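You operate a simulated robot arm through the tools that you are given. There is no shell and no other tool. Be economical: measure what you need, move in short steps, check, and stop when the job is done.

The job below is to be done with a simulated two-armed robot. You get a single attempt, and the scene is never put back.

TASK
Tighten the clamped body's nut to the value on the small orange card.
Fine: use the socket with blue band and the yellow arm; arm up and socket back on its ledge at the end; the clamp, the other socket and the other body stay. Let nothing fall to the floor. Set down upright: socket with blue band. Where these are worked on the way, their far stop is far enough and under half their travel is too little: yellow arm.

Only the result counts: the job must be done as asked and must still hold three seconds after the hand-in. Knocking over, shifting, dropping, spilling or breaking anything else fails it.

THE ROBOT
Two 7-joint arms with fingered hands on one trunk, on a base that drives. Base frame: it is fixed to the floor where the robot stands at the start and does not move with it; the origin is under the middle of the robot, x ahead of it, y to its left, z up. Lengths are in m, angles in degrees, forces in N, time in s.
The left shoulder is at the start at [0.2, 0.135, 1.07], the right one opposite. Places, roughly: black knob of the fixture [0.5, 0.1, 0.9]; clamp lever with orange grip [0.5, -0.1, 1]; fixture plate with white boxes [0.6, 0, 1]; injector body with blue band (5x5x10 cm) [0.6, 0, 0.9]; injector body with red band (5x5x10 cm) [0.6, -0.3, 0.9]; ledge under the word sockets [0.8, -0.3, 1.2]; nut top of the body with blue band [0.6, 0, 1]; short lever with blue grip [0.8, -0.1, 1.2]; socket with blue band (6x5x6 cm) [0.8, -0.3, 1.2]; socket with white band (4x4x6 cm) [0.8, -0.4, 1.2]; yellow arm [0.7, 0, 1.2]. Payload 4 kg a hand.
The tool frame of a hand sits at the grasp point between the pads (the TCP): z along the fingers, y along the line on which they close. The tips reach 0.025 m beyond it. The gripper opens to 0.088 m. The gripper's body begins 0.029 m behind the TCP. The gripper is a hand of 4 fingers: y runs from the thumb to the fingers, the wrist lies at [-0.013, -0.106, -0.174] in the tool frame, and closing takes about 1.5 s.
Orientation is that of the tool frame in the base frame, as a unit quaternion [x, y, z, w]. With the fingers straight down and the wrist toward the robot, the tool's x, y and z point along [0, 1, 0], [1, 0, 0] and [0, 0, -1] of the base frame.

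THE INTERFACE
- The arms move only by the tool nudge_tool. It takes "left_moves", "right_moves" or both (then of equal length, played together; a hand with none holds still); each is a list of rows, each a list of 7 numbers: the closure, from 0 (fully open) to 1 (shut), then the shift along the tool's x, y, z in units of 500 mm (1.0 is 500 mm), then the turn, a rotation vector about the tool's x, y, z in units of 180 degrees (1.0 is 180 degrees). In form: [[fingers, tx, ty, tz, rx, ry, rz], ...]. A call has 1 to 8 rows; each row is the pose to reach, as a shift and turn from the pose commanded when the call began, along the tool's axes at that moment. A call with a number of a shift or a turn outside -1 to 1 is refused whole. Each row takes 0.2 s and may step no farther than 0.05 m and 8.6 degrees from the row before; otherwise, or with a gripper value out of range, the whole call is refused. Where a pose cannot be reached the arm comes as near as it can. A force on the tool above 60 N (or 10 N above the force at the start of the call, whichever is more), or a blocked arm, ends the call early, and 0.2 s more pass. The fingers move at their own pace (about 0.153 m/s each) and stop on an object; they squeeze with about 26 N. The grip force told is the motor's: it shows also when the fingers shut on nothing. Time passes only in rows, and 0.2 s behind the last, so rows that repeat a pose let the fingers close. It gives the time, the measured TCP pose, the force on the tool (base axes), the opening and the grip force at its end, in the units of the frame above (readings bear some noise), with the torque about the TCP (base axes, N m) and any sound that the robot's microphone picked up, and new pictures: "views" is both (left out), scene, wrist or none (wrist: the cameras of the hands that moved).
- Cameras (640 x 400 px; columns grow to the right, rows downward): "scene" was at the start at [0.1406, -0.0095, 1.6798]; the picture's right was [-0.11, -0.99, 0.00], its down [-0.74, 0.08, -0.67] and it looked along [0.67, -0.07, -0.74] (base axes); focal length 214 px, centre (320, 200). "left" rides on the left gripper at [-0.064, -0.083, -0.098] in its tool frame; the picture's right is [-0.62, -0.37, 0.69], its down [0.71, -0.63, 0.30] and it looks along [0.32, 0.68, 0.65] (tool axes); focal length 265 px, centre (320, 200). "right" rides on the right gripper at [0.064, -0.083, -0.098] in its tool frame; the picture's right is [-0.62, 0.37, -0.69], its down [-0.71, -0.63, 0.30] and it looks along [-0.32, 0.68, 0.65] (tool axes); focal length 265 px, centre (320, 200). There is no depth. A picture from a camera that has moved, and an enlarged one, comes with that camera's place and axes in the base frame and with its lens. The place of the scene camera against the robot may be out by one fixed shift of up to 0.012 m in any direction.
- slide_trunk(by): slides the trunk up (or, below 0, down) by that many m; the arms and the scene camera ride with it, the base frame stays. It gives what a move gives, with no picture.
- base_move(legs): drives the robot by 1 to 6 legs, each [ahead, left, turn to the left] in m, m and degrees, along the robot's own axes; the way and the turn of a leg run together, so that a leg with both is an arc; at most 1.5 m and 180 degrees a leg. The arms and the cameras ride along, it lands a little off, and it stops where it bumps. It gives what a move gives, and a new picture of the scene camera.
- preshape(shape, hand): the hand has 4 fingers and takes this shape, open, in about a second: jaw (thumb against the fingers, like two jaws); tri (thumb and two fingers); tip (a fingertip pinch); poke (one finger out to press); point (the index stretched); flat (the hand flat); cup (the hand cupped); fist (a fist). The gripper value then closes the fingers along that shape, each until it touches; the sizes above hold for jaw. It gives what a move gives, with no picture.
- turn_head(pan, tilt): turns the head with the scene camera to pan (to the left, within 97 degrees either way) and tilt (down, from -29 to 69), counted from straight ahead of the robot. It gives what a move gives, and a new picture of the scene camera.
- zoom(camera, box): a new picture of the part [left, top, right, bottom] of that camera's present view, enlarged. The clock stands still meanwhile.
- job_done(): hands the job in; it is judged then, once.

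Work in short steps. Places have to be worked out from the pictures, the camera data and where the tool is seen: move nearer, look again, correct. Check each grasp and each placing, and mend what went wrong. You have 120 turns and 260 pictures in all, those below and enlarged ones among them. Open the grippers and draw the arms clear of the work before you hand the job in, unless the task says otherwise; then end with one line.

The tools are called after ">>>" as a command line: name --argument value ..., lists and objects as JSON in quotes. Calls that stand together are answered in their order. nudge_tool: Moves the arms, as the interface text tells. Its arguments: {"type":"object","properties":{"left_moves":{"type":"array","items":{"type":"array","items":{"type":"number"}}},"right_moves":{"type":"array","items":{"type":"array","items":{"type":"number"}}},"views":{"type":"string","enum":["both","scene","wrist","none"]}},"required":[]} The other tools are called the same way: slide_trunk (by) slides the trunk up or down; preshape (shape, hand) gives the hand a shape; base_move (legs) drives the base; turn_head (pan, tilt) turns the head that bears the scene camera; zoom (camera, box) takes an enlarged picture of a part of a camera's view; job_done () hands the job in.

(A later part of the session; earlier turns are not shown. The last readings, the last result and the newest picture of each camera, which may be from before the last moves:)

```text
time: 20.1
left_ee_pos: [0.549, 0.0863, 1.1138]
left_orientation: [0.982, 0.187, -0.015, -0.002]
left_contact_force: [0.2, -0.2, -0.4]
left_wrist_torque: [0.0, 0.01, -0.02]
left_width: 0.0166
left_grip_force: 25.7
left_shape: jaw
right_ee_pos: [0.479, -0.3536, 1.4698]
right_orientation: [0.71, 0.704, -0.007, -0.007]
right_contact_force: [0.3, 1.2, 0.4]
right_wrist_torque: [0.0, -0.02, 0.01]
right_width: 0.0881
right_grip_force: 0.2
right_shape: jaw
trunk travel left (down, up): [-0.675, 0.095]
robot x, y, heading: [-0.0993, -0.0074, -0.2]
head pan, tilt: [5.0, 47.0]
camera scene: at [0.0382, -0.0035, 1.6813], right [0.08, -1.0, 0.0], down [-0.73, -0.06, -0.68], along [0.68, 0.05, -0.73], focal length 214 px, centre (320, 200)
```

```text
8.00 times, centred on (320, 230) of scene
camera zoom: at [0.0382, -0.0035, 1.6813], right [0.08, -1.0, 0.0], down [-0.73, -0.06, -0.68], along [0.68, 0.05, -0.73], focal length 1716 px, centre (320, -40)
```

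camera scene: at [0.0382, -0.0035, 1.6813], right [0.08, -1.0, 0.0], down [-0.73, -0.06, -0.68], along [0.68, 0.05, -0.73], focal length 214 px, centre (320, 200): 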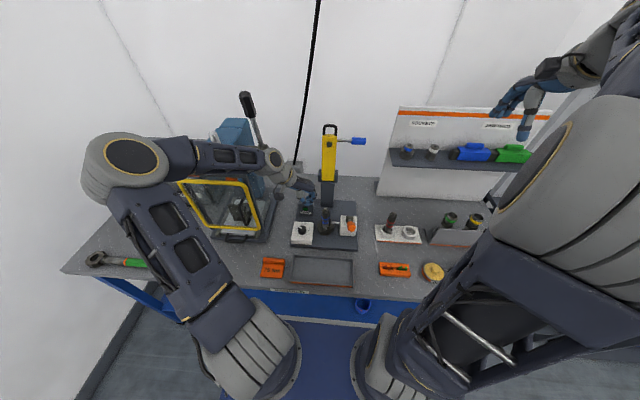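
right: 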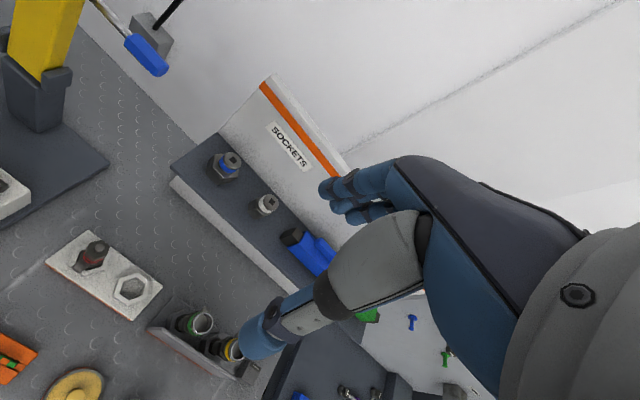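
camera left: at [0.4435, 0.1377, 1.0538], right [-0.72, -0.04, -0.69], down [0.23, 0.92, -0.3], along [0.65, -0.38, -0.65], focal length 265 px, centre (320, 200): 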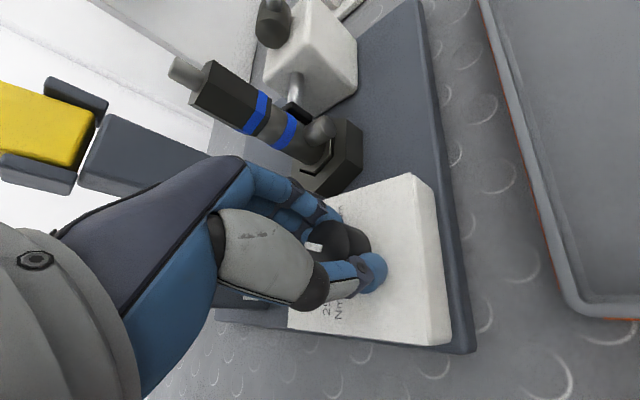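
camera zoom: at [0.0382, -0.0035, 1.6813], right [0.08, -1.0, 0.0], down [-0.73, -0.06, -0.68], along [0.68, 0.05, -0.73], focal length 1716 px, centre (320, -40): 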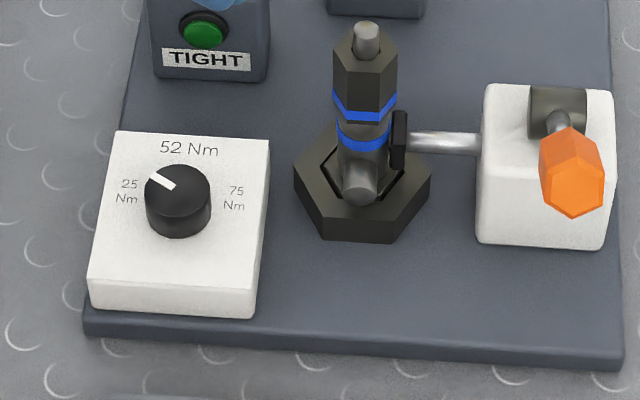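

The pointer is now about −50°, toward 25. I'll level the hand, pre-rotate it counter-clockwise so a long clockwise turn stays mid-range, and then re-grip.

>>> nudge_tool --left_moves '[[0.3, 0, 0, 0, -0.0035, 0.0089, 0], [0, 0, 0, 0, -0.0035, 0.0089, 0]]' --views "none"

>>> nudge_tool --left_moves '[[0, 0, 0, 0, 0, 0, -0.045], [0, 0, 0, 0, 0, 0, -0.09], [0, 0, 0, 0, 0, 0, -0.135], [0, 0, 0, 0, 0, 0, -0.18], [0, 0, 0, 0, 0, 0, -0.225], [0, 0, 0, 0, 0, 0, -0.27], [0, 0, 0, 0, 0, 0, -0.315], [0, 0, 0, 0, 0, 0, -0.36]]' --views "none"

>>> nudge_tool --left_moves '[[0, 0, 0, 0, 0, 0, -0.045], [0, 0, 0, 0, 0, 0, -0.09], [0, 0, 0, 0, 0, 0, -0.135], [0, 0, 0, 0, 0, 0, -0.18], [0, 0, 0, 0, 0, 0, -0.225], [0, 0, 0, 0, 0, 0, -0.24], [0, 0, 0, 0, 0, 0, -0.24]]' --views "both"

```text
time: 20.7
left_ee_pos: [0.5486, 0.0844, 1.1138]
left_orientation: [0.983, 0.186, 0.0, 0.002]
left_contact_force: [0.6, -0.1, -0.3]
left_wrist_torque: [0.0, -0.02, -0.04]
left_width: 0.0878
left_grip_force: 0.0
left_shape: jaw
right_ee_pos: [0.4782, -0.3554, 1.4689]
right_orientation: [0.711, 0.704, -0.006, -0.006]
right_contact_force: [0.5, -0.4, -0.3]
right_wrist_torque: [-0.01, -0.01, 0.01]
right_width: 0.0882
right_grip_force: 0.1
right_shape: jaw
trunk travel left (down, up): [-0.675, 0.095]
robot x, y, heading: [-0.1037, -0.0078, -0.9]
head pan, tilt: [5.0, 47.0]
```

```text
time: 22.5
left_ee_pos: [0.5493, 0.0846, 1.1131]
left_orientation: [0.73, 0.684, -0.002, 0.002]
left_contact_force: [-0.4, 0.5, -0.6]
left_wrist_torque: [0.03, 0.02, -0.01]
left_width: 0.0878
left_grip_force: 0.0
left_shape: jaw
right_ee_pos: [0.4783, -0.3541, 1.4693]
right_orientation: [0.711, 0.704, -0.006, -0.006]
right_contact_force: [0.0, -0.1, 0.1]
right_wrist_torque: [0.0, 0.0, -0.03]
right_width: 0.0878
right_grip_force: 0.1
right_shape: jaw
trunk travel left (down, up): [-0.675, 0.095]
robot x, y, heading: [-0.1016, -0.0067, -0.5]
head pan, tilt: [5.0, 47.0]
```

```text
time: 24.1
left_ee_pos: [0.5478, 0.0852, 1.1126]
left_orientation: [0.428, 0.904, -0.002, 0.0]
left_contact_force: [-0.1, -0.2, 0.5]
left_wrist_torque: [0.0, -0.01, 0.01]
left_width: 0.088
left_grip_force: 0.0
left_shape: jaw
right_ee_pos: [0.4778, -0.3547, 1.4691]
right_orientation: [0.71, 0.704, -0.006, -0.006]
right_contact_force: [-0.2, 0.0, -0.5]
right_wrist_torque: [0.0, 0.03, 0.02]
right_width: 0.0881
right_grip_force: 0.1
right_shape: jaw
trunk travel left (down, up): [-0.675, 0.095]
robot x, y, heading: [-0.1009, -0.0088, -0.3]
head pan, tilt: [5.0, 47.0]
camera scene: at [0.0375, -0.0041, 1.6811], right [0.08, -1.0, 0.0], down [-0.73, -0.06, -0.68], along [0.68, 0.05, -0.73], focal length 214 px, centre (320, 200)
camera left: at [0.5266, -0.019, 1.2114], right [0.11, -0.72, -0.69], down [-0.94, 0.15, -0.3], along [0.32, 0.68, -0.66], focal length 265 px, centre (320, 200)
```

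scene: 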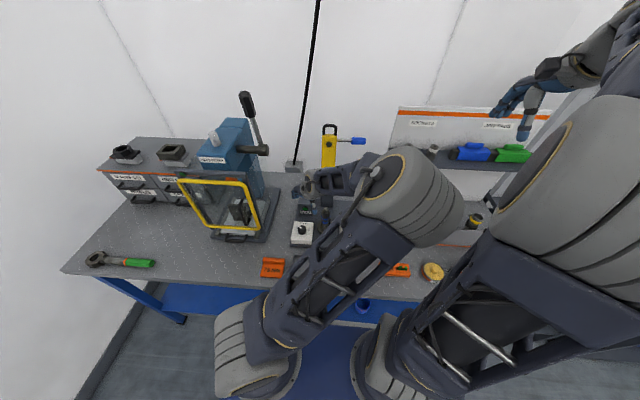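
left: 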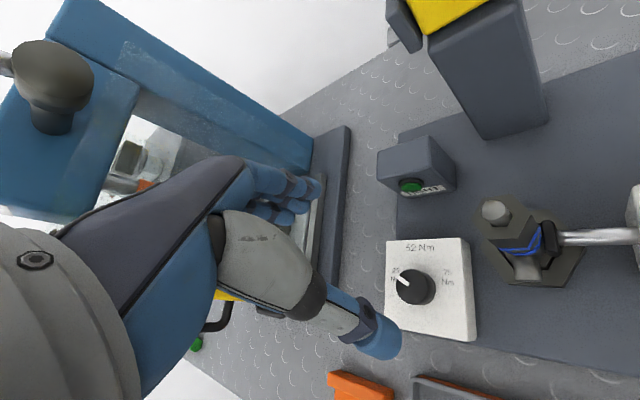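

With this pre-rotation the elbow swings over the fixture, which is worse. I'll go back to nearly the nominal angle (−10°) above the knob and use shorter turns with re-grips.

>>> nudge_tool --left_moves '[[0, 0.01, 0.004, 0.0, 0, 0, 0.045], [0, 0.02, 0.008, 0.0, 0, 0, 0.09], [0, 0.03, 0.012, 0.0, 0, 0, 0.135], [0, 0.04, 0.015, 0.05, 0, 0, 0.163], [0, 0.04, 0.015, 0.13, 0, 0, 0.163], [0, 0.04, 0.015, 0.21, 0, 0, 0.163], [0, 0.04, 0.015, 0.225, 0, 0, 0.163]]' --views "both"

```text
time: 25.7
left_ee_pos: [0.5416, 0.1048, 1.0019]
left_orientation: [0.643, 0.766, -0.002, 0.001]
left_contact_force: [-0.5, -0.3, -0.1]
left_wrist_torque: [0.0, 0.0, 0.02]
left_width: 0.0879
left_grip_force: 0.1
left_shape: jaw
right_ee_pos: [0.4782, -0.3552, 1.4698]
right_orientation: [0.71, 0.704, -0.006, -0.006]
right_contact_force: [-0.6, 0.0, -0.1]
right_wrist_torque: [0.01, 0.03, 0.01]
right_width: 0.0882
right_grip_force: 0.1
right_shape: jaw
trunk travel left (down, up): [-0.675, 0.095]
robot x, y, heading: [-0.1005, -0.0106, -0.8]
head pan, tilt: [5.0, 47.0]
camera scene: at [0.0374, -0.0041, 1.6811], right [0.08, -1.0, 0.0], down [-0.73, -0.06, -0.68], along [0.68, 0.05, -0.73], focal length 214 px, centre (320, 200)
camera left: at [0.4716, 0.0257, 1.1008], right [-0.26, -0.68, -0.69], down [-0.74, 0.59, -0.31], along [0.62, 0.44, -0.66], focal length 265 px, centre (320, 200)
```

scene: 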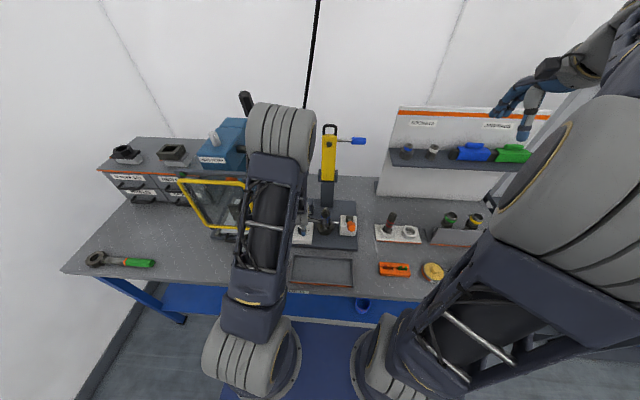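
left: 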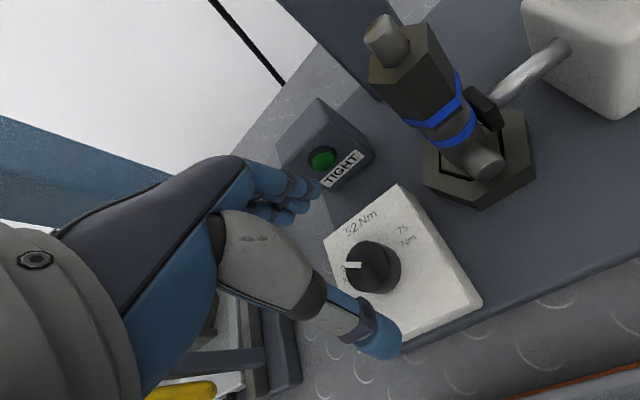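

All rays now agree on the knob at (0.540, 0.106, top z≈0.95). I'll descend, grip, and turn 50°.

>>> nudge_tool --left_moves '[[0, 0.002, 0, 0.05, 0, 0, 0], [0, 0.002, 0, 0.094, 0, 0, 0], [0.2, 0.002, 0, 0.094, 0, 0, 0], [0.4, 0.002, 0, 0.094, 0, 0, 0], [0.6, 0.002, 0, 0.094, 0, 0, 0], [0.9, 0.002, 0, 0.094, 0, 0, 0], [1, 0.002, 0, 0.094, 0, 0, 0], [1, 0.002, 0, 0.094, 0, 0, 0]]' --views "none"

>>> zoom --camera "left" --box '[240, 160, 400, 310]'

```text
time: 27.5
left_ee_pos: [0.543, 0.1048, 0.9533]
left_orientation: [0.643, 0.766, -0.001, 0.003]
left_contact_force: [-5.4, -4.2, 50.0]
left_wrist_torque: [-0.3, 0.67, 0.01]
left_width: 0.0331
left_grip_force: 25.7
left_shape: jaw
right_ee_pos: [0.477, -0.3547, 1.4697]
right_orientation: [0.71, 0.704, -0.005, -0.006]
right_contact_force: [0.6, 0.4, -0.3]
right_wrist_torque: [0.0, -0.02, 0.04]
right_width: 0.088
right_grip_force: 0.1
right_shape: jaw
trunk travel left (down, up): [-0.675, 0.095]
robot x, y, heading: [-0.1067, -0.0058, -0.7]
head pan, tilt: [5.0, 47.0]
```

```text
2.67 times, centred on (320, 235) of left
camera zoom: at [0.4734, 0.026, 1.0519], right [-0.25, -0.68, -0.69], down [-0.74, 0.59, -0.31], along [0.62, 0.44, -0.65], focal length 708 px, centre (320, 107)
```

zoom: 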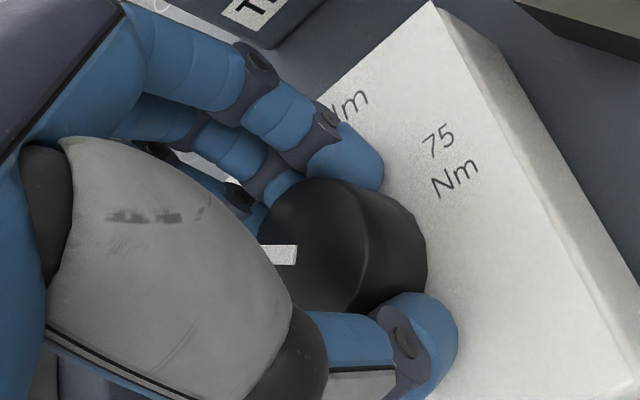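

Good grip with the fingers on both sides, but I'm pressing the plate. I'll ease up 3 mm and turn 52° clockwise.

>>> nudge_tool --left_moves '[[1, 0, 0, -0.008, 0, 0, 0], [1, 0, 0, -0.008, 0, 0, 0.045], [1, 0, 0, -0.008, 0, 0, 0.09], [1, 0, 0, -0.008, 0, 0, 0.135], [1, 0, 0, -0.008, 0, 0, 0.18], [1, 0, 0, -0.008, 0, 0, 0.225], [1, 0, 0, -0.008, 0, 0, 0.27], [1, 0, 0, -0.008, 0, 0, 0.29]]' --views "none"

>>> zoom --camera "left" --box '[240, 160, 400, 310]'

>>> zoom --camera "scene" --box '[280, 215, 324, 250]'

```text
time: 29.3
left_ee_pos: [0.5416, 0.1048, 0.9555]
left_orientation: [0.914, 0.405, -0.002, 0.0]
left_contact_force: [-12.0, 7.0, -11.9]
left_wrist_torque: [0.12, 0.18, 0.02]
left_width: 0.0282
left_grip_force: 26.3
left_shape: jaw
right_ee_pos: [0.4786, -0.3552, 1.4705]
right_orientation: [0.71, 0.704, -0.006, -0.006]
right_contact_force: [1.0, -1.1, 0.5]
right_wrist_torque: [0.01, 0.02, 0.02]
right_width: 0.088
right_grip_force: 0.0
right_shape: jaw
trunk travel left (down, up): [-0.675, 0.095]
robot x, y, heading: [-0.1038, -0.0096, -0.4]
head pan, tilt: [5.0, 47.0]
```

```text
2.67 times, centred on (320, 235) of left
camera zoom: at [0.4372, 0.112, 1.0547], right [-0.69, -0.21, -0.69], down [0.01, 0.95, -0.31], along [0.72, -0.22, -0.66], focal length 708 px, centre (320, 107)
```

zoom: 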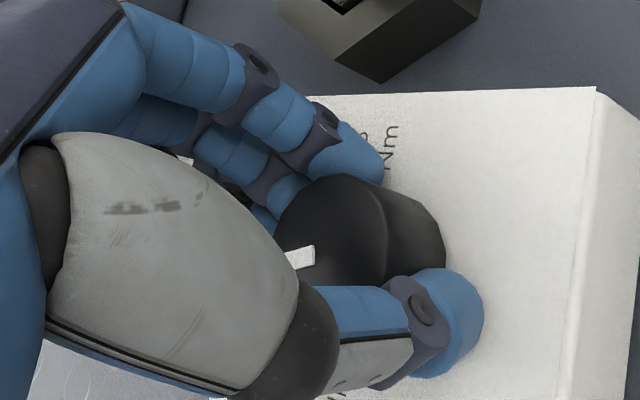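

```text
11.43 times, centred on (302, 232) of scene
camera zoom: at [0.0373, -0.0039, 1.681], right [0.08, -1.0, 0.0], down [-0.73, -0.06, -0.68], along [0.68, 0.05, -0.73], focal length 2451 px, centre (526, -171)
```

zoom: 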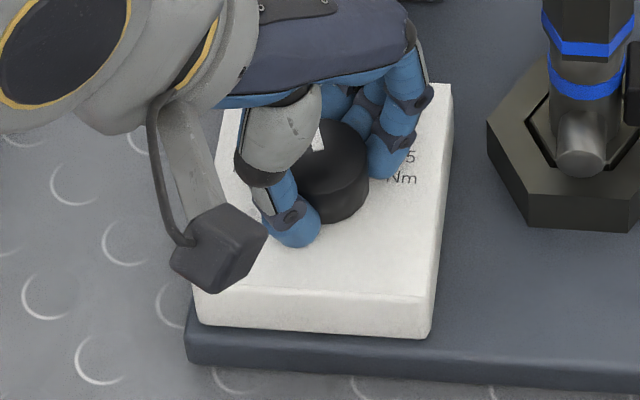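

The pointer is now near 52, about 40° gained. I'll open, turn the hand back, and re-grip.

>>> nudge_tool --left_moves '[[0.4, 0, 0, 0, 0, 0, 0], [0.1, 0, 0, 0, 0, 0, 0], [0.1, 0, 0, -0.04, 0, 0, -0.045], [0.1, 0, 0, -0.04, 0, 0, -0.09], [0.1, 0, 0, -0.04, 0, 0, -0.135], [0.1, 0, 0, -0.04, 0, 0, -0.18], [0.1, 0, 0, -0.04, 0, 0, -0.225], [0.1, 0, 0, -0.04, 0, 0, -0.27]]' --views "wrist"

```text
time: 31.1
left_ee_pos: [0.5424, 0.1057, 0.9777]
left_orientation: [0.666, 0.746, -0.001, 0.001]
left_contact_force: [0.5, 0.5, 0.3]
left_wrist_torque: [-0.04, -0.03, -0.02]
left_width: 0.0793
left_grip_force: 0.0
left_shape: jaw
right_ee_pos: [0.4783, -0.3549, 1.4699]
right_orientation: [0.71, 0.704, -0.006, -0.006]
right_contact_force: [-0.4, -0.7, -0.1]
right_wrist_torque: [-0.02, 0.02, 0.01]
right_width: 0.088
right_grip_force: 0.0
right_shape: jaw
trunk travel left (down, up): [-0.675, 0.095]
robot x, y, heading: [-0.1056, -0.0103, -0.6]
head pan, tilt: [5.0, 47.0]
camera left: at [0.4666, 0.0312, 1.0758], right [-0.3, -0.66, -0.69], down [-0.71, 0.64, -0.31], along [0.64, 0.4, -0.66], focal length 265 px, centre (320, 200)
```

left: 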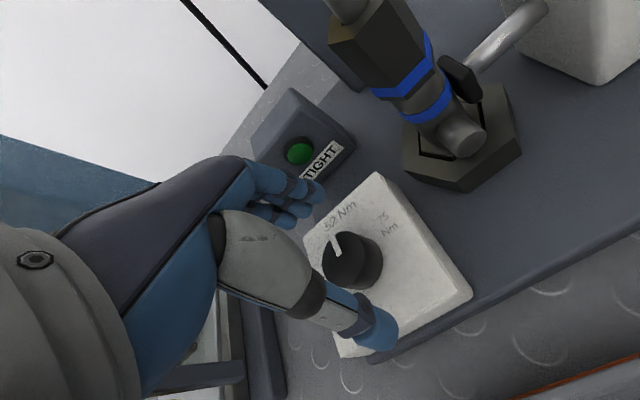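

The pointer is on 52 now. Repeating the grip and a 55° turn.

>>> nudge_tool --left_moves '[[0.1, 0, 0, 0.042, 0, 0, 0], [0.4, 0, 0, 0.042, 0, 0, 0], [0.7, 0, 0, 0.042, 0, 0, 0], [1, 0, 0, 0.042, 0, 0, 0], [1, 0, 0, 0.042, 0, 0, 0], [1, 0, 0, 0.042, 0, 0, 0]]' --views "none"

>>> nudge_tool --left_moves '[[1, 0, 0, 0, 0, 0, 0.045], [1, 0, 0, 0, 0, 0, 0.09], [1, 0, 0, 0, 0, 0, 0.135], [1, 0, 0, 0, 0, 0, 0.18], [1, 0, 0, 0, 0, 0, 0.225], [1, 0, 0, 0, 0, 0, 0.27], [1, 0, 0, 0, 0, 0, 0.3]]' --views "none"

>>> nudge_tool --left_moves '[[0.4, 0, 0, 0, 0, 0, 0], [0.1, 0, 0, 0, 0, 0, 0], [0.1, 0, 0, -0.04, 0, 0, -0.045], [0.1, 0, 0, -0.04, 0, 0, -0.09], [0.1, 0, 0, -0.04, 0, 0, -0.135], [0.1, 0, 0, -0.04, 0, 0, -0.18], [0.1, 0, 0, -0.04, 0, 0, -0.225], [0.1, 0, 0, -0.04, 0, 0, -0.27]]' --views "wrist"

```text
time: 32.5
left_ee_pos: [0.5412, 0.1053, 0.9564]
left_orientation: [0.667, 0.745, -0.003, 0.0]
left_contact_force: [-1.7, -3.3, -3.2]
left_wrist_torque: [-0.09, 0.05, 0.0]
left_width: 0.0251
left_grip_force: 25.7
left_shape: jaw
right_ee_pos: [0.4784, -0.354, 1.47]
right_orientation: [0.71, 0.704, -0.007, -0.006]
right_contact_force: [0.1, 0.1, -0.5]
right_wrist_torque: [-0.01, 0.02, 0.01]
right_width: 0.088
right_grip_force: 0.1
right_shape: jaw
trunk travel left (down, up): [-0.675, 0.095]
robot x, y, heading: [-0.1031, -0.006, -0.5]
head pan, tilt: [5.0, 47.0]
```

```text
time: 34.1
left_ee_pos: [0.5394, 0.1054, 0.9555]
left_orientation: [0.933, 0.361, -0.003, 0.0]
left_contact_force: [-10.2, 1.4, -0.6]
left_wrist_torque: [0.08, 0.22, 0.05]
left_width: 0.0244
left_grip_force: 25.9
left_shape: jaw
right_ee_pos: [0.478, -0.3546, 1.4693]
right_orientation: [0.71, 0.704, -0.006, -0.006]
right_contact_force: [0.1, -0.1, 0.3]
right_wrist_torque: [0.02, 0.02, -0.03]
right_width: 0.0879
right_grip_force: 0.0
right_shape: jaw
trunk travel left (down, up): [-0.675, 0.095]
robot x, y, heading: [-0.1054, -0.0081, -0.4]
head pan, tilt: [5.0, 47.0]
```

```text
time: 35.9
left_ee_pos: [0.539, 0.1049, 0.9758]
left_orientation: [0.699, 0.715, -0.002, 0.001]
left_contact_force: [0.8, 0.0, -0.5]
left_wrist_torque: [-0.01, -0.01, 0.01]
left_width: 0.0792
left_grip_force: 0.1
left_shape: jaw
right_ee_pos: [0.479, -0.3555, 1.4696]
right_orientation: [0.71, 0.704, -0.006, -0.007]
right_contact_force: [-0.3, 0.5, -0.3]
right_wrist_torque: [-0.01, 0.03, 0.0]
right_width: 0.0877
right_grip_force: 0.1
right_shape: jaw
trunk travel left (down, up): [-0.675, 0.095]
robot x, y, heading: [-0.101, -0.0084, -0.2]
head pan, tilt: [5.0, 47.0]
camera left: at [0.4588, 0.0381, 1.0739], right [-0.36, -0.63, -0.69], down [-0.64, 0.7, -0.31], along [0.68, 0.34, -0.66], focal length 265 px, centre (320, 200)
```

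left: 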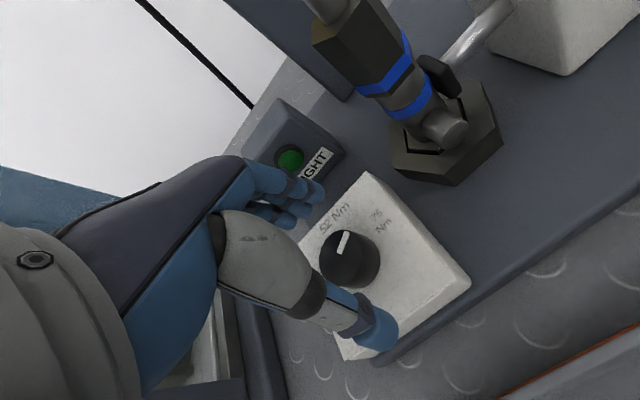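

The pointer is now past the midpoint between 52 and 75. A zoom for accuracy.

>>> zoom --camera "left" --box '[280, 180, 440, 310]'

```text
3.08 times, centred on (360, 245) of left
camera zoom: at [0.4588, 0.0381, 1.0739], right [-0.36, -0.63, -0.69], down [-0.64, 0.7, -0.31], along [0.68, 0.34, -0.66], focal length 817 px, centre (197, 62)
```

zoom: 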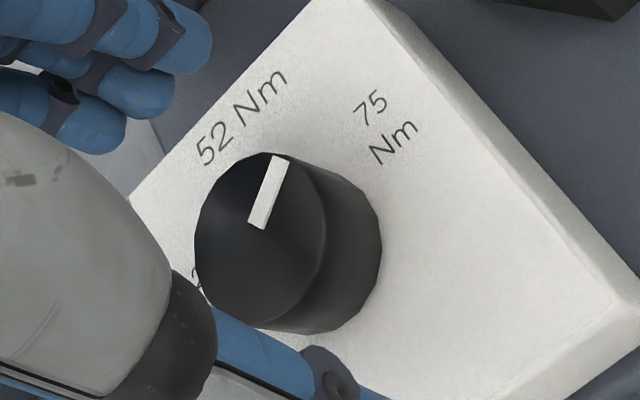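

By proper affine measurement the pointer sits about 55° past 52, and the 75 mark is at about 70–75°. One more small turn of about 17°.

>>> nudge_tool --left_moves '[[0.1, 0.001, 0.002, 0.04, 0, 0, 0], [0.4, 0.001, 0.002, 0.04, 0, 0, 0], [0.7, 0.001, 0.002, 0.04, 0, 0, 0], [1, 0.001, 0.002, 0.04, 0, 0, 0], [1, 0.001, 0.002, 0.04, 0, 0, 0], [1, 0.001, 0.002, 0.04, 0, 0, 0], [1, 0.001, 0.002, 0.04, 0, 0, 0.045], [1, 0.001, 0.002, 0.04, 0, 0, 0.09]]' --views "none"

>>> nudge_tool --left_moves '[[0.4, 0, 0, 0, 0, 0, 0], [0.1, 0, 0, 0, 0, 0, 0], [0.1, 0, 0, -0.04, 0, 0, 0], [0.1, 0, 0, -0.1, 0, 0, -0.045], [0.1, 0, 0, -0.18, 0, 0, -0.09]]' --views "wrist"

>>> zoom --camera "left" --box '[340, 200, 500, 330]'

>>> zoom --camera "scene" --box '[280, 215, 324, 250]'

```text
time: 37.7
left_ee_pos: [0.5407, 0.1069, 0.957]
left_orientation: [0.795, 0.607, -0.002, 0.0]
left_contact_force: [-7.3, 5.3, 9.4]
left_wrist_torque: [0.06, 0.16, 0.17]
left_width: 0.0262
left_grip_force: 25.8
left_shape: jaw
right_ee_pos: [0.4775, -0.355, 1.4702]
right_orientation: [0.711, 0.704, -0.006, -0.006]
right_contact_force: [0.0, -0.5, 0.0]
right_wrist_torque: [0.04, 0.0, -0.02]
right_width: 0.0883
right_grip_force: 0.1
right_shape: jaw
trunk travel left (down, up): [-0.675, 0.095]
robot x, y, heading: [-0.1037, -0.0079, -0.6]
head pan, tilt: [5.0, 47.0]
```

```text
time: 38.9
left_ee_pos: [0.5424, 0.1084, 1.0458]
left_orientation: [0.701, 0.713, -0.002, 0.001]
left_contact_force: [0.3, 0.0, 0.4]
left_wrist_torque: [-0.02, 0.04, 0.0]
left_width: 0.0793
left_grip_force: 0.0
left_shape: jaw
right_ee_pos: [0.4785, -0.3567, 1.4686]
right_orientation: [0.71, 0.704, -0.006, -0.007]
right_contact_force: [0.1, 0.2, 0.2]
right_wrist_torque: [-0.03, 0.0, 0.03]
right_width: 0.0878
right_grip_force: 0.1
right_shape: jaw
trunk travel left (down, up): [-0.675, 0.095]
robot x, y, heading: [-0.104, -0.01, -0.6]
head pan, tilt: [5.0, 47.0]
camera left: at [0.4613, 0.0411, 1.1442], right [-0.36, -0.63, -0.69], down [-0.64, 0.7, -0.31], along [0.68, 0.33, -0.66], focal length 265 px, centre (320, 200)
```

left: 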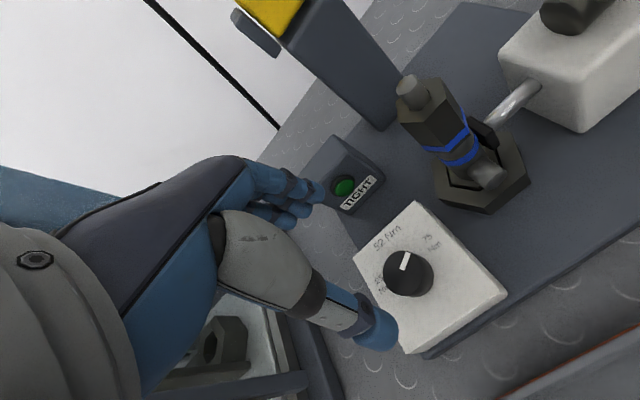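

```text
3.08 times, centred on (420, 265) of left
camera zoom: at [0.4613, 0.0411, 1.1442], right [-0.36, -0.63, -0.69], down [-0.64, 0.7, -0.31], along [0.68, 0.33, -0.66], focal length 817 px, centre (12, 0)
```

zoom: 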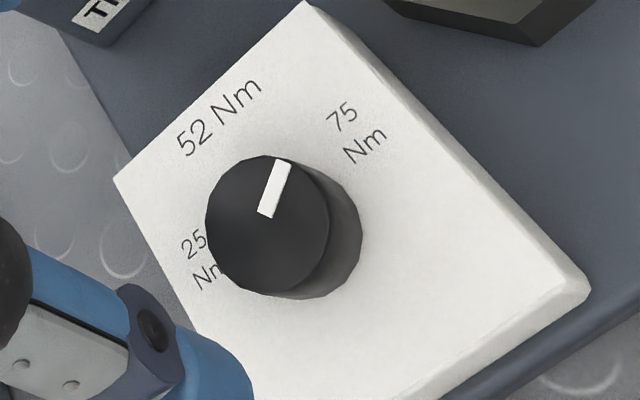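

```text
11.43 times, centred on (302, 232) of scene
camera zoom: at [0.0379, -0.0038, 1.681], right [0.08, -1.0, 0.0], down [-0.73, -0.06, -0.68], along [0.68, 0.05, -0.73], focal length 2451 px, centre (526, -171)
```

zoom: 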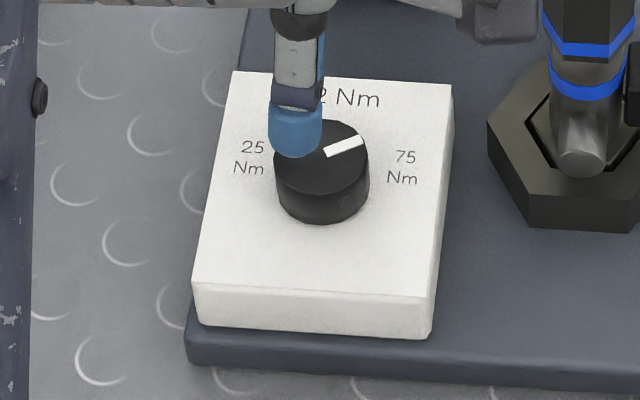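

The pointer looks to be at about 62°, and the last turn moved it less with more torque, so it may be at its stop. I'll turn once more to confirm.

>>> nudge_tool --left_moves '[[0.1, 0, 0, 0.09, 0, 0, 0], [0.1, -0.003, -0.002, 0.176, 0, 0, 0], [0.5, -0.003, -0.002, 0.176, 0, 0, 0], [1, -0.003, -0.002, 0.176, 0, 0, 0], [1, -0.003, -0.002, 0.176, 0, 0, 0], [1, -0.003, -0.002, 0.176, 0, 0, 0.045], [1, -0.003, -0.002, 0.176, 0, 0, 0.09], [1, -0.003, -0.002, 0.176, 0, 0, 0.135]]' --views "none"

>>> nudge_tool --left_moves '[[0.4, 0, 0, 0, 0, 0, 0], [0.1, 0, 0, 0, 0, 0, 0], [0, 0, 0, -0.04, 0, 0, 0], [0, 0, 0, -0.1, 0, 0, -0.045], [0, 0, 0, -0.18, 0, 0, -0.09], [0, 0, 0, -0.27, 0, 0, -0.135], [0, 0, 0, -0.35, 0, 0, -0.135]]' --views "wrist"

>>> zoom --camera "scene" --box '[280, 215, 324, 250]'

```text
time: 40.7
left_ee_pos: [0.5396, 0.103, 0.9575]
left_orientation: [0.836, 0.548, -0.002, 0.0]
left_contact_force: [-8.0, 1.8, -1.4]
left_wrist_torque: [0.01, 0.13, 0.01]
left_width: 0.0228
left_grip_force: 26.2
left_shape: jaw
right_ee_pos: [0.4784, -0.3561, 1.4694]
right_orientation: [0.71, 0.704, -0.006, -0.006]
right_contact_force: [0.9, -0.4, 0.1]
right_wrist_torque: [0.02, 0.02, -0.01]
right_width: 0.0878
right_grip_force: 0.0
right_shape: jaw
trunk travel left (down, up): [-0.675, 0.095]
robot x, y, heading: [-0.1039, -0.007, -0.6]
head pan, tilt: [5.0, 47.0]
```

```text
time: 42.3
left_ee_pos: [0.5403, 0.1037, 1.1312]
left_orientation: [0.701, 0.714, -0.003, 0.0]
left_contact_force: [0.7, 0.0, -0.4]
left_wrist_torque: [0.02, 0.02, 0.0]
left_width: 0.0877
left_grip_force: 0.0
left_shape: jaw
right_ee_pos: [0.4788, -0.3547, 1.4706]
right_orientation: [0.71, 0.704, -0.006, -0.006]
right_contact_force: [-0.3, 0.4, 0.3]
right_wrist_torque: [-0.01, 0.0, 0.01]
right_width: 0.0878
right_grip_force: 0.1
right_shape: jaw
trunk travel left (down, up): [-0.675, 0.095]
robot x, y, heading: [-0.1048, -0.0065, -0.5]
head pan, tilt: [5.0, 47.0]
camera left: at [0.4595, 0.0367, 1.2298], right [-0.36, -0.63, -0.69], down [-0.64, 0.7, -0.31], along [0.68, 0.33, -0.66], focal length 265 px, centre (320, 200)
```

left: 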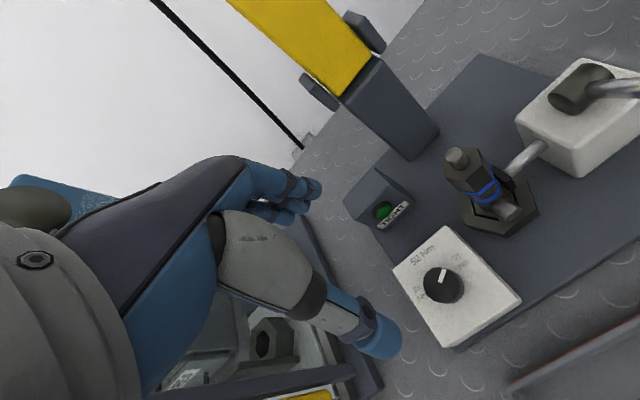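

```text
11.43 times, centred on (302, 232) of scene
camera zoom: at [0.0379, -0.004, 1.681], right [0.08, -1.0, 0.0], down [-0.73, -0.06, -0.68], along [0.68, 0.05, -0.73], focal length 2451 px, centre (526, -171)
```

zoom: 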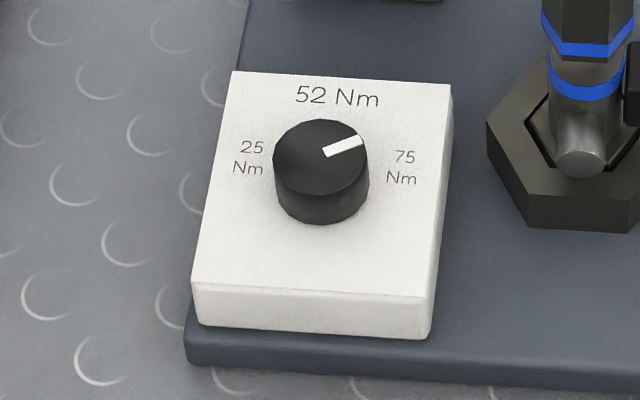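

The pointer did not move further, so it is at its stop on 75. Next I'll raise the left arm clear and bring the right hand toward the blue-band socket, which is at about (0.752, −0.282, top 1.233).

>>> nudge_tool --left_moves '[[0, 0.0, 0, -0.08, 0, 0, 0], [0, 0.03, 0, -0.16, 0, 0, 0], [0, 0.08, 0.01, -0.24, 0, 0, 0], [0, 0.12, 0.01, -0.32, 0, 0, 0], [0, 0.16, 0.02, -0.4, 0, 0, 0], [0, 0.2, 0.02, -0.44, 0, 0, 0]]' --right_moves '[[0, 0.018, 0.074, 0.03, -0.0054, 0, 0], [0, 0.036, 0.148, 0.06, -0.0054, 0, 0], [0, 0.055, 0.221, 0.09, -0.0054, 0, 0], [0, 0.073, 0.295, 0.12, -0.0054, 0, 0], [0, 0.091, 0.368, 0.15, -0.0054, 0, 0], [0, 0.11, 0.442, 0.18, -0.0054, 0, 0]]' --views "both"

```text
time: 43.7
left_ee_pos: [0.5477, 0.2072, 1.3558]
left_orientation: [0.702, 0.712, -0.002, 0.001]
left_contact_force: [-1.0, 0.5, -0.3]
left_wrist_torque: [0.0, -0.01, -0.04]
left_width: 0.0876
left_grip_force: 0.0
left_shape: jaw
right_ee_pos: [0.6985, -0.2974, 1.3765]
right_orientation: [0.71, 0.705, 0.0, 0.0]
right_contact_force: [0.0, 0.8, 0.2]
right_wrist_torque: [-0.01, 0.02, 0.03]
right_width: 0.0881
right_grip_force: 0.1
right_shape: jaw
trunk travel left (down, up): [-0.675, 0.095]
robot x, y, heading: [-0.1042, -0.0072, -0.4]
head pan, tilt: [5.0, 47.0]
camera scene: at [0.0371, -0.0043, 1.6811], right [0.08, -1.0, 0.0], down [-0.73, -0.06, -0.68], along [0.68, 0.05, -0.73], focal length 214 px, centre (320, 200)
camera right: at [0.6165, -0.2317, 1.4757], right [0.36, -0.62, 0.69], down [-0.64, -0.71, -0.3], along [0.68, -0.33, -0.65], focal length 265 px, centre (320, 200)
camera left: at [0.4672, 0.1392, 1.4538], right [-0.36, -0.63, -0.69], down [-0.64, 0.7, -0.31], along [0.68, 0.33, -0.66], focal length 265 px, centre (320, 200)
```

scene: 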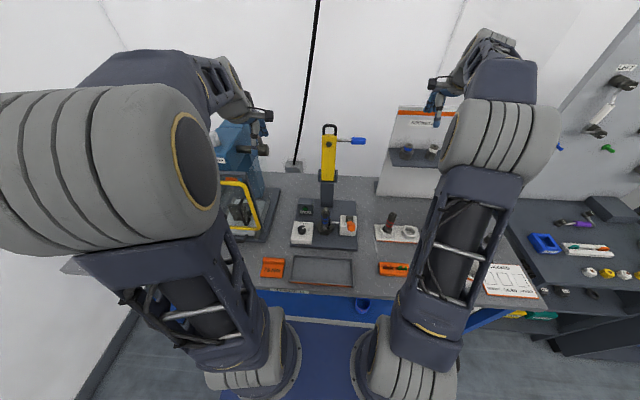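
right: 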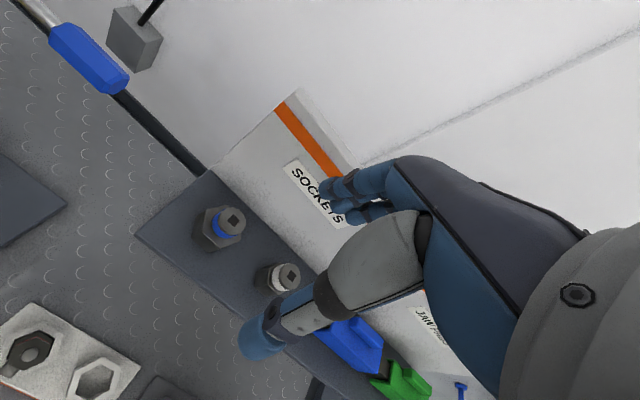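
left: 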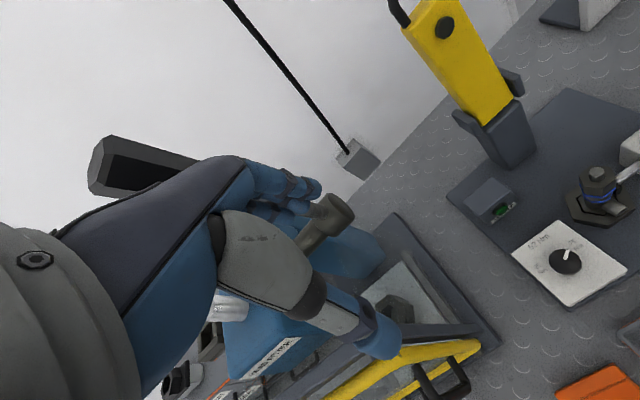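

Socket confirmed near (0.754, −0.278). I'll zoom to see which way its hex flats face and how the nut is oriented.

>>> zoom --camera "right" --box '[160, 160, 320, 310]'

>>> zoom --camera "scene" --box '[300, 200, 350, 240]'

>>> zoom --camera "scene" --box '[380, 130, 450, 185]'

>>> zoom --camera "left" --box '[550, 150, 640, 240]'

```text
2.67 times, centred on (240, 235) of right
camera zoom: at [0.6165, -0.2317, 1.4757], right [0.36, -0.62, 0.69], down [-0.64, -0.71, -0.3], along [0.68, -0.33, -0.65], focal length 708 px, centre (533, 107)
```

zoom: 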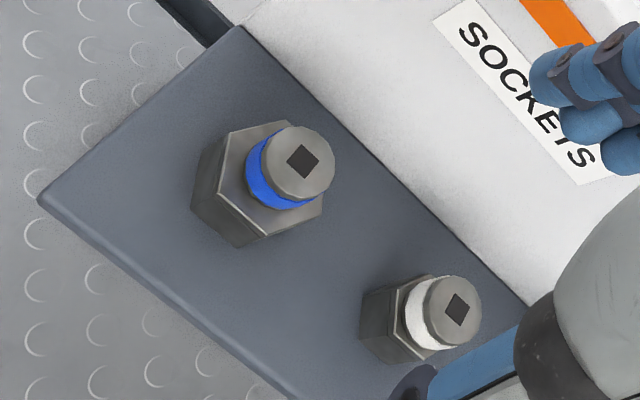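

```text
10.00 times, centred on (325, 220) of scene
camera zoom: at [0.0371, -0.0043, 1.6811], right [0.08, -1.0, 0.0], down [-0.73, -0.06, -0.68], along [0.68, 0.05, -0.73], focal length 2145 px, centre (270, 0)
```

zoom: 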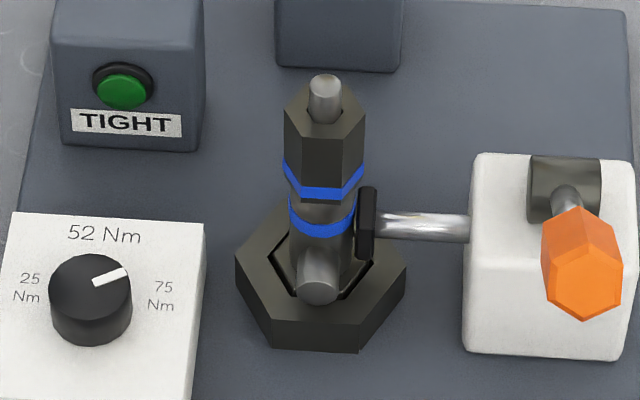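

```text
7.27 times, centred on (415, 158) of scene
camera zoom: at [0.0371, -0.0043, 1.6811], right [0.08, -1.0, 0.0], down [-0.73, -0.06, -0.68], along [0.68, 0.05, -0.73], focal length 1560 px, centre (-371, 509)
```

zoom: 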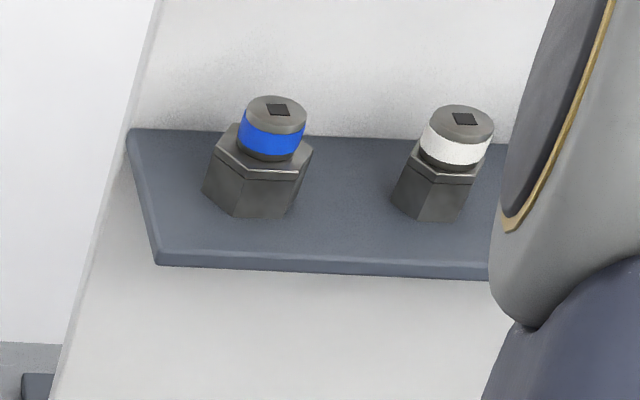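

```text
4.44 times, centred on (595, 195) of left
camera zoom: at [0.4672, 0.1392, 1.4538], right [-0.36, -0.63, -0.69], down [-0.64, 0.7, -0.31], along [0.68, 0.33, -0.66], focal length 1180 px, centre (-902, 222)
```

zoom: 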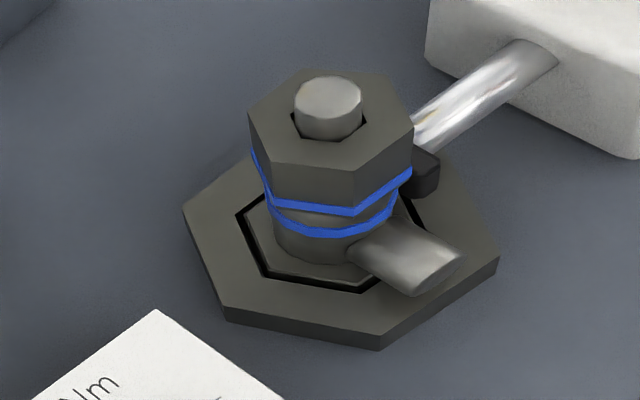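

Both hexes present a flat roughly toward the robot (socket yawed about 8°), so the nominal gripper orientation works with a partly closed opening to clear the back panel. Moving above the socket.

>>> nudge_tool --right_moves '[[0.2, 0.013, 0.036, 0.03, 0, 0, 0.02], [0.2, 0.026, 0.07, 0.08, 0, 0, 0.044], [0.2, 0.038, 0.107, 0.15, 0, 0, 0.044], [0.2, 0.038, 0.107, 0.15, 0, 0, 0.044]]' --views "wrist"

>>> zoom --camera "right" --box '[220, 150, 380, 300]'

```text
time: 44.7
left_ee_pos: [0.548, 0.2066, 1.355]
left_orientation: [0.701, 0.714, -0.003, 0.001]
left_contact_force: [-0.7, 0.2, 0.0]
left_wrist_torque: [0.01, -0.04, -0.02]
left_width: 0.0877
left_grip_force: 0.1
left_shape: jaw
right_ee_pos: [0.7519, -0.2831, 1.3004]
right_orientation: [0.758, 0.653, -0.001, 0.0]
right_contact_force: [-0.3, 0.3, -0.8]
right_wrist_torque: [0.01, -0.04, -0.01]
right_width: 0.0704
right_grip_force: 0.0
right_shape: jaw
trunk travel left (down, up): [-0.675, 0.095]
robot x, y, heading: [-0.1057, -0.0097, -0.4]
head pan, tilt: [5.0, 47.0]
camera right: at [0.6791, -0.2072, 1.3989], right [0.27, -0.67, 0.69], down [-0.73, -0.61, -0.3], along [0.63, -0.42, -0.65], focal length 265 px, centre (320, 200)
```

right: 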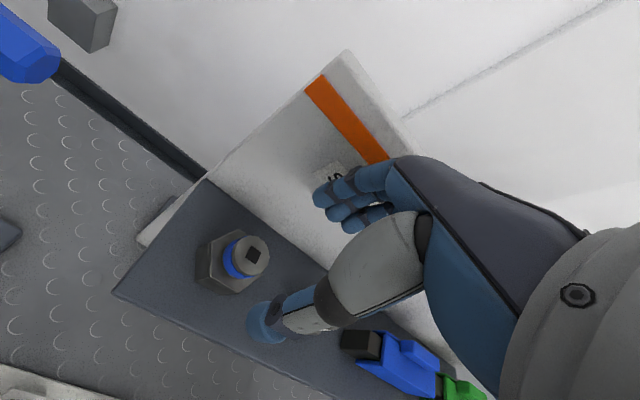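

```text
2.67 times, centred on (300, 225) of right
camera zoom: at [0.6791, -0.2072, 1.3989], right [0.27, -0.67, 0.69], down [-0.73, -0.61, -0.3], along [0.63, -0.42, -0.65], focal length 708 px, centre (373, 133)
```

zoom: 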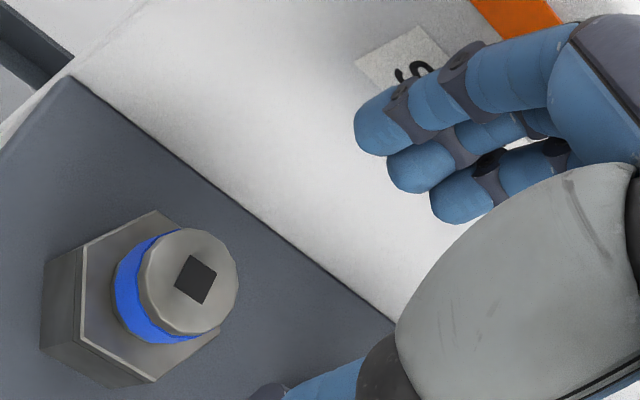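

Flats really face ±x (within about 2°), and the socket centre is (0.755, −0.278). I'll undo most of the yaw, centre, and descend partway.

>>> nudge_tool --right_moves '[[0.2, 0.011, 0.0045, 0.03, 0, 0, -0.036], [0.2, 0.011, 0.0045, 0.08, 0, 0, -0.036], [0.2, 0.011, 0.0045, 0.105, 0, 0, -0.036], [0.2, 0.011, 0.0045, 0.105, 0, 0, -0.036]]' --views "both"

>>> zoom --camera "right" --box '[220, 150, 380, 300]'

>>> zoom --camera "scene" --box '[380, 110, 460, 180]'

```text
time: 45.7
left_ee_pos: [0.5476, 0.2061, 1.3557]
left_orientation: [0.701, 0.714, -0.002, 0.001]
left_contact_force: [-0.3, 1.0, -0.8]
left_wrist_torque: [0.03, -0.01, 0.03]
left_width: 0.0876
left_grip_force: 0.0
left_shape: jaw
right_ee_pos: [0.7575, -0.2785, 1.2465]
right_orientation: [0.719, 0.695, -0.001, 0.0]
right_contact_force: [0.5, 0.3, -0.3]
right_wrist_torque: [0.01, -0.01, 0.03]
right_width: 0.0709
right_grip_force: 0.3
right_shape: jaw
trunk travel left (down, up): [-0.675, 0.095]
robot x, y, heading: [-0.1048, -0.0087, -0.6]
head pan, tilt: [5.0, 47.0]
camera scene: at [0.0376, -0.0041, 1.681], right [0.08, -1.0, 0.0], down [-0.73, -0.06, -0.68], along [0.68, 0.05, -0.73], focal length 214 px, centre (320, 200)
camera right: at [0.6749, -0.2112, 1.3461], right [0.35, -0.63, 0.69], down [-0.65, -0.69, -0.3], along [0.67, -0.35, -0.65], focal length 265 px, centre (320, 200)
```

scene: 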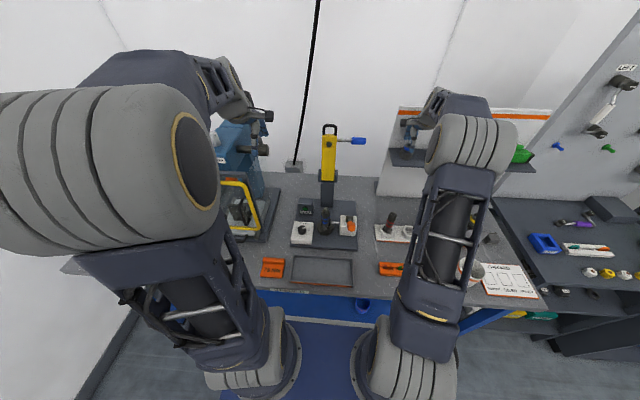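
right: 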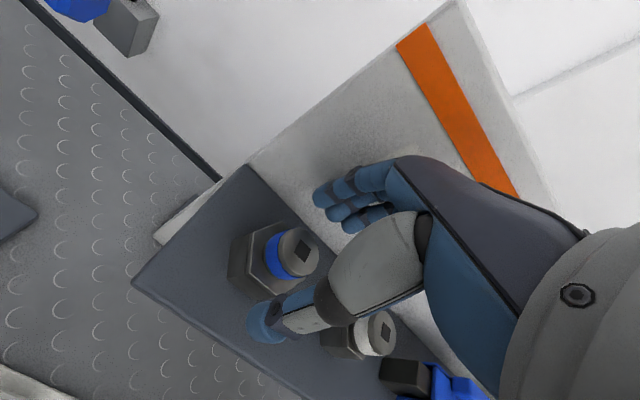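

```text
2.67 times, centred on (300, 225) of right
camera zoom: at [0.6749, -0.2112, 1.3461], right [0.35, -0.63, 0.69], down [-0.65, -0.69, -0.3], along [0.67, -0.35, -0.65], focal length 708 px, centre (373, 133)
```

zoom: 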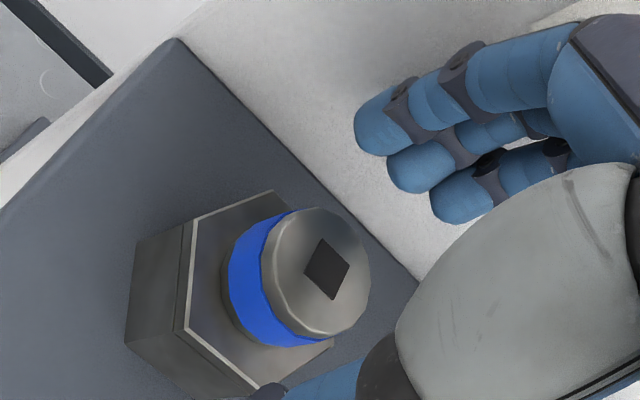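

```text
5.71 times, centred on (420, 145) of scene
camera zoom: at [0.0376, -0.0041, 1.681], right [0.08, -1.0, 0.0], down [-0.73, -0.06, -0.68], along [0.68, 0.05, -0.73], focal length 1226 px, centre (-251, 514)
```

zoom: 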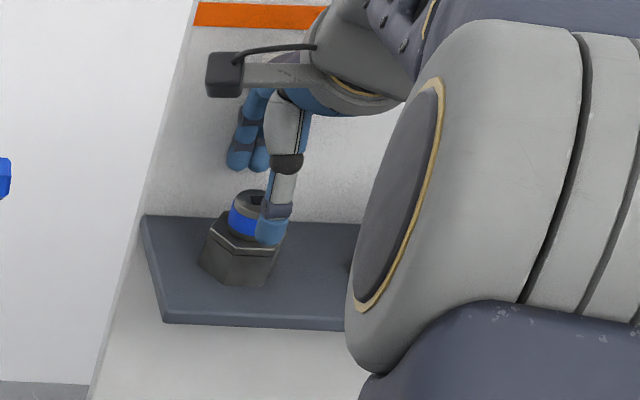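

Socket centre (0.753, −0.276). I'll make a small correction, descend to TCP z≈1.212 and close.

>>> nudge_tool --right_moves '[[0.2, 0.004, -0.006, 0.0, 0, 0, 0], [0.2, 0.004, -0.006, 0.035, 0, 0, 0], [0.2, 0.004, -0.006, 0.067, 0, 0, 0], [0.4, 0.004, -0.006, 0.067, 0, 0, 0], [0.6, 0.004, -0.006, 0.067, 0, 0, 0], [0.8, 0.004, -0.006, 0.067, 0, 0, 0], [0.8, 0.004, -0.006, 0.067, 0, 0, 0]]' --views "both"

>>> zoom --camera "right" --box '[220, 150, 380, 300]'

```text
time: 47.3
left_ee_pos: [0.5487, 0.2055, 1.3548]
left_orientation: [0.701, 0.713, -0.002, 0.0]
left_contact_force: [0.4, -0.1, 0.4]
left_wrist_torque: [0.04, 0.0, -0.02]
left_width: 0.0877
left_grip_force: 0.1
left_shape: jaw
right_ee_pos: [0.7537, -0.2761, 1.2146]
right_orientation: [0.72, 0.694, 0.0, -0.001]
right_contact_force: [-0.7, -1.1, 0.3]
right_wrist_torque: [0.02, -0.02, -0.03]
right_width: 0.039
right_grip_force: 25.8
right_shape: jaw
trunk travel left (down, up): [-0.675, 0.095]
robot x, y, heading: [-0.1005, -0.0094, -0.5]
head pan, tilt: [5.0, 47.0]
camera scene: at [0.0376, -0.0041, 1.681], right [0.08, -1.0, 0.0], down [-0.73, -0.06, -0.68], along [0.68, 0.05, -0.73], focal length 214 px, centre (320, 200)
camera right: at [0.6728, -0.2085, 1.3122], right [0.35, -0.63, 0.69], down [-0.65, -0.69, -0.3], along [0.67, -0.35, -0.65], focal length 265 px, centre (320, 200)
```

scene: 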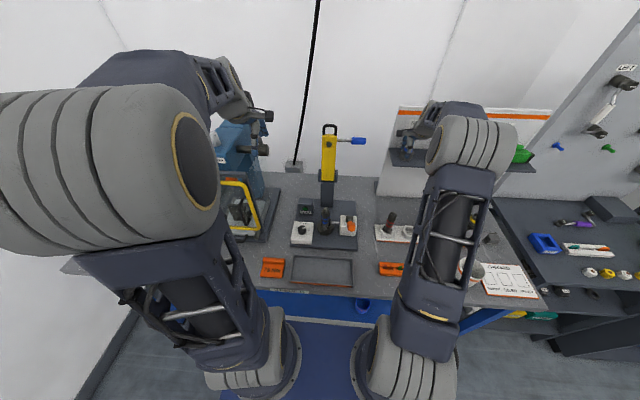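
right: 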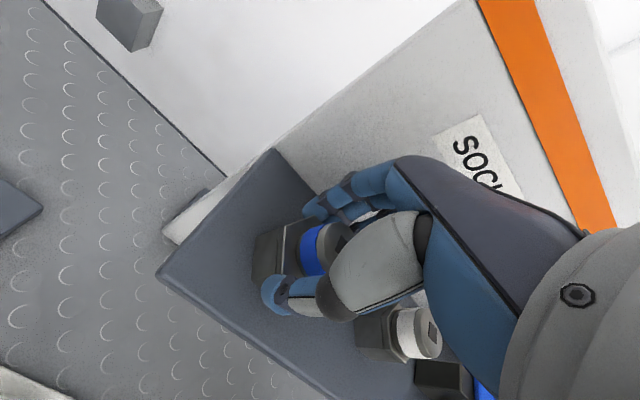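

```text
2.67 times, centred on (300, 225) of right
camera zoom: at [0.6728, -0.2085, 1.3122], right [0.35, -0.63, 0.69], down [-0.65, -0.69, -0.3], along [0.67, -0.35, -0.65], focal length 708 px, centre (373, 133)
```

zoom: 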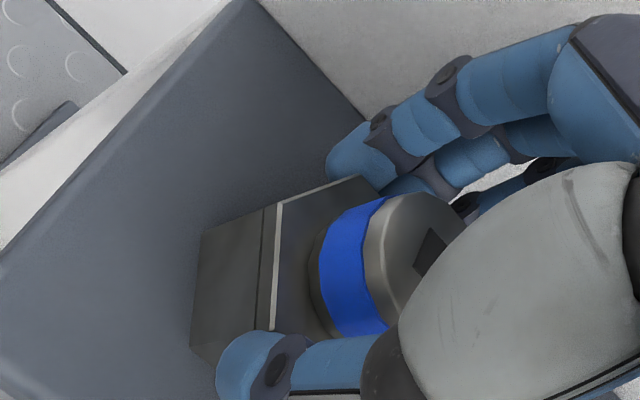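

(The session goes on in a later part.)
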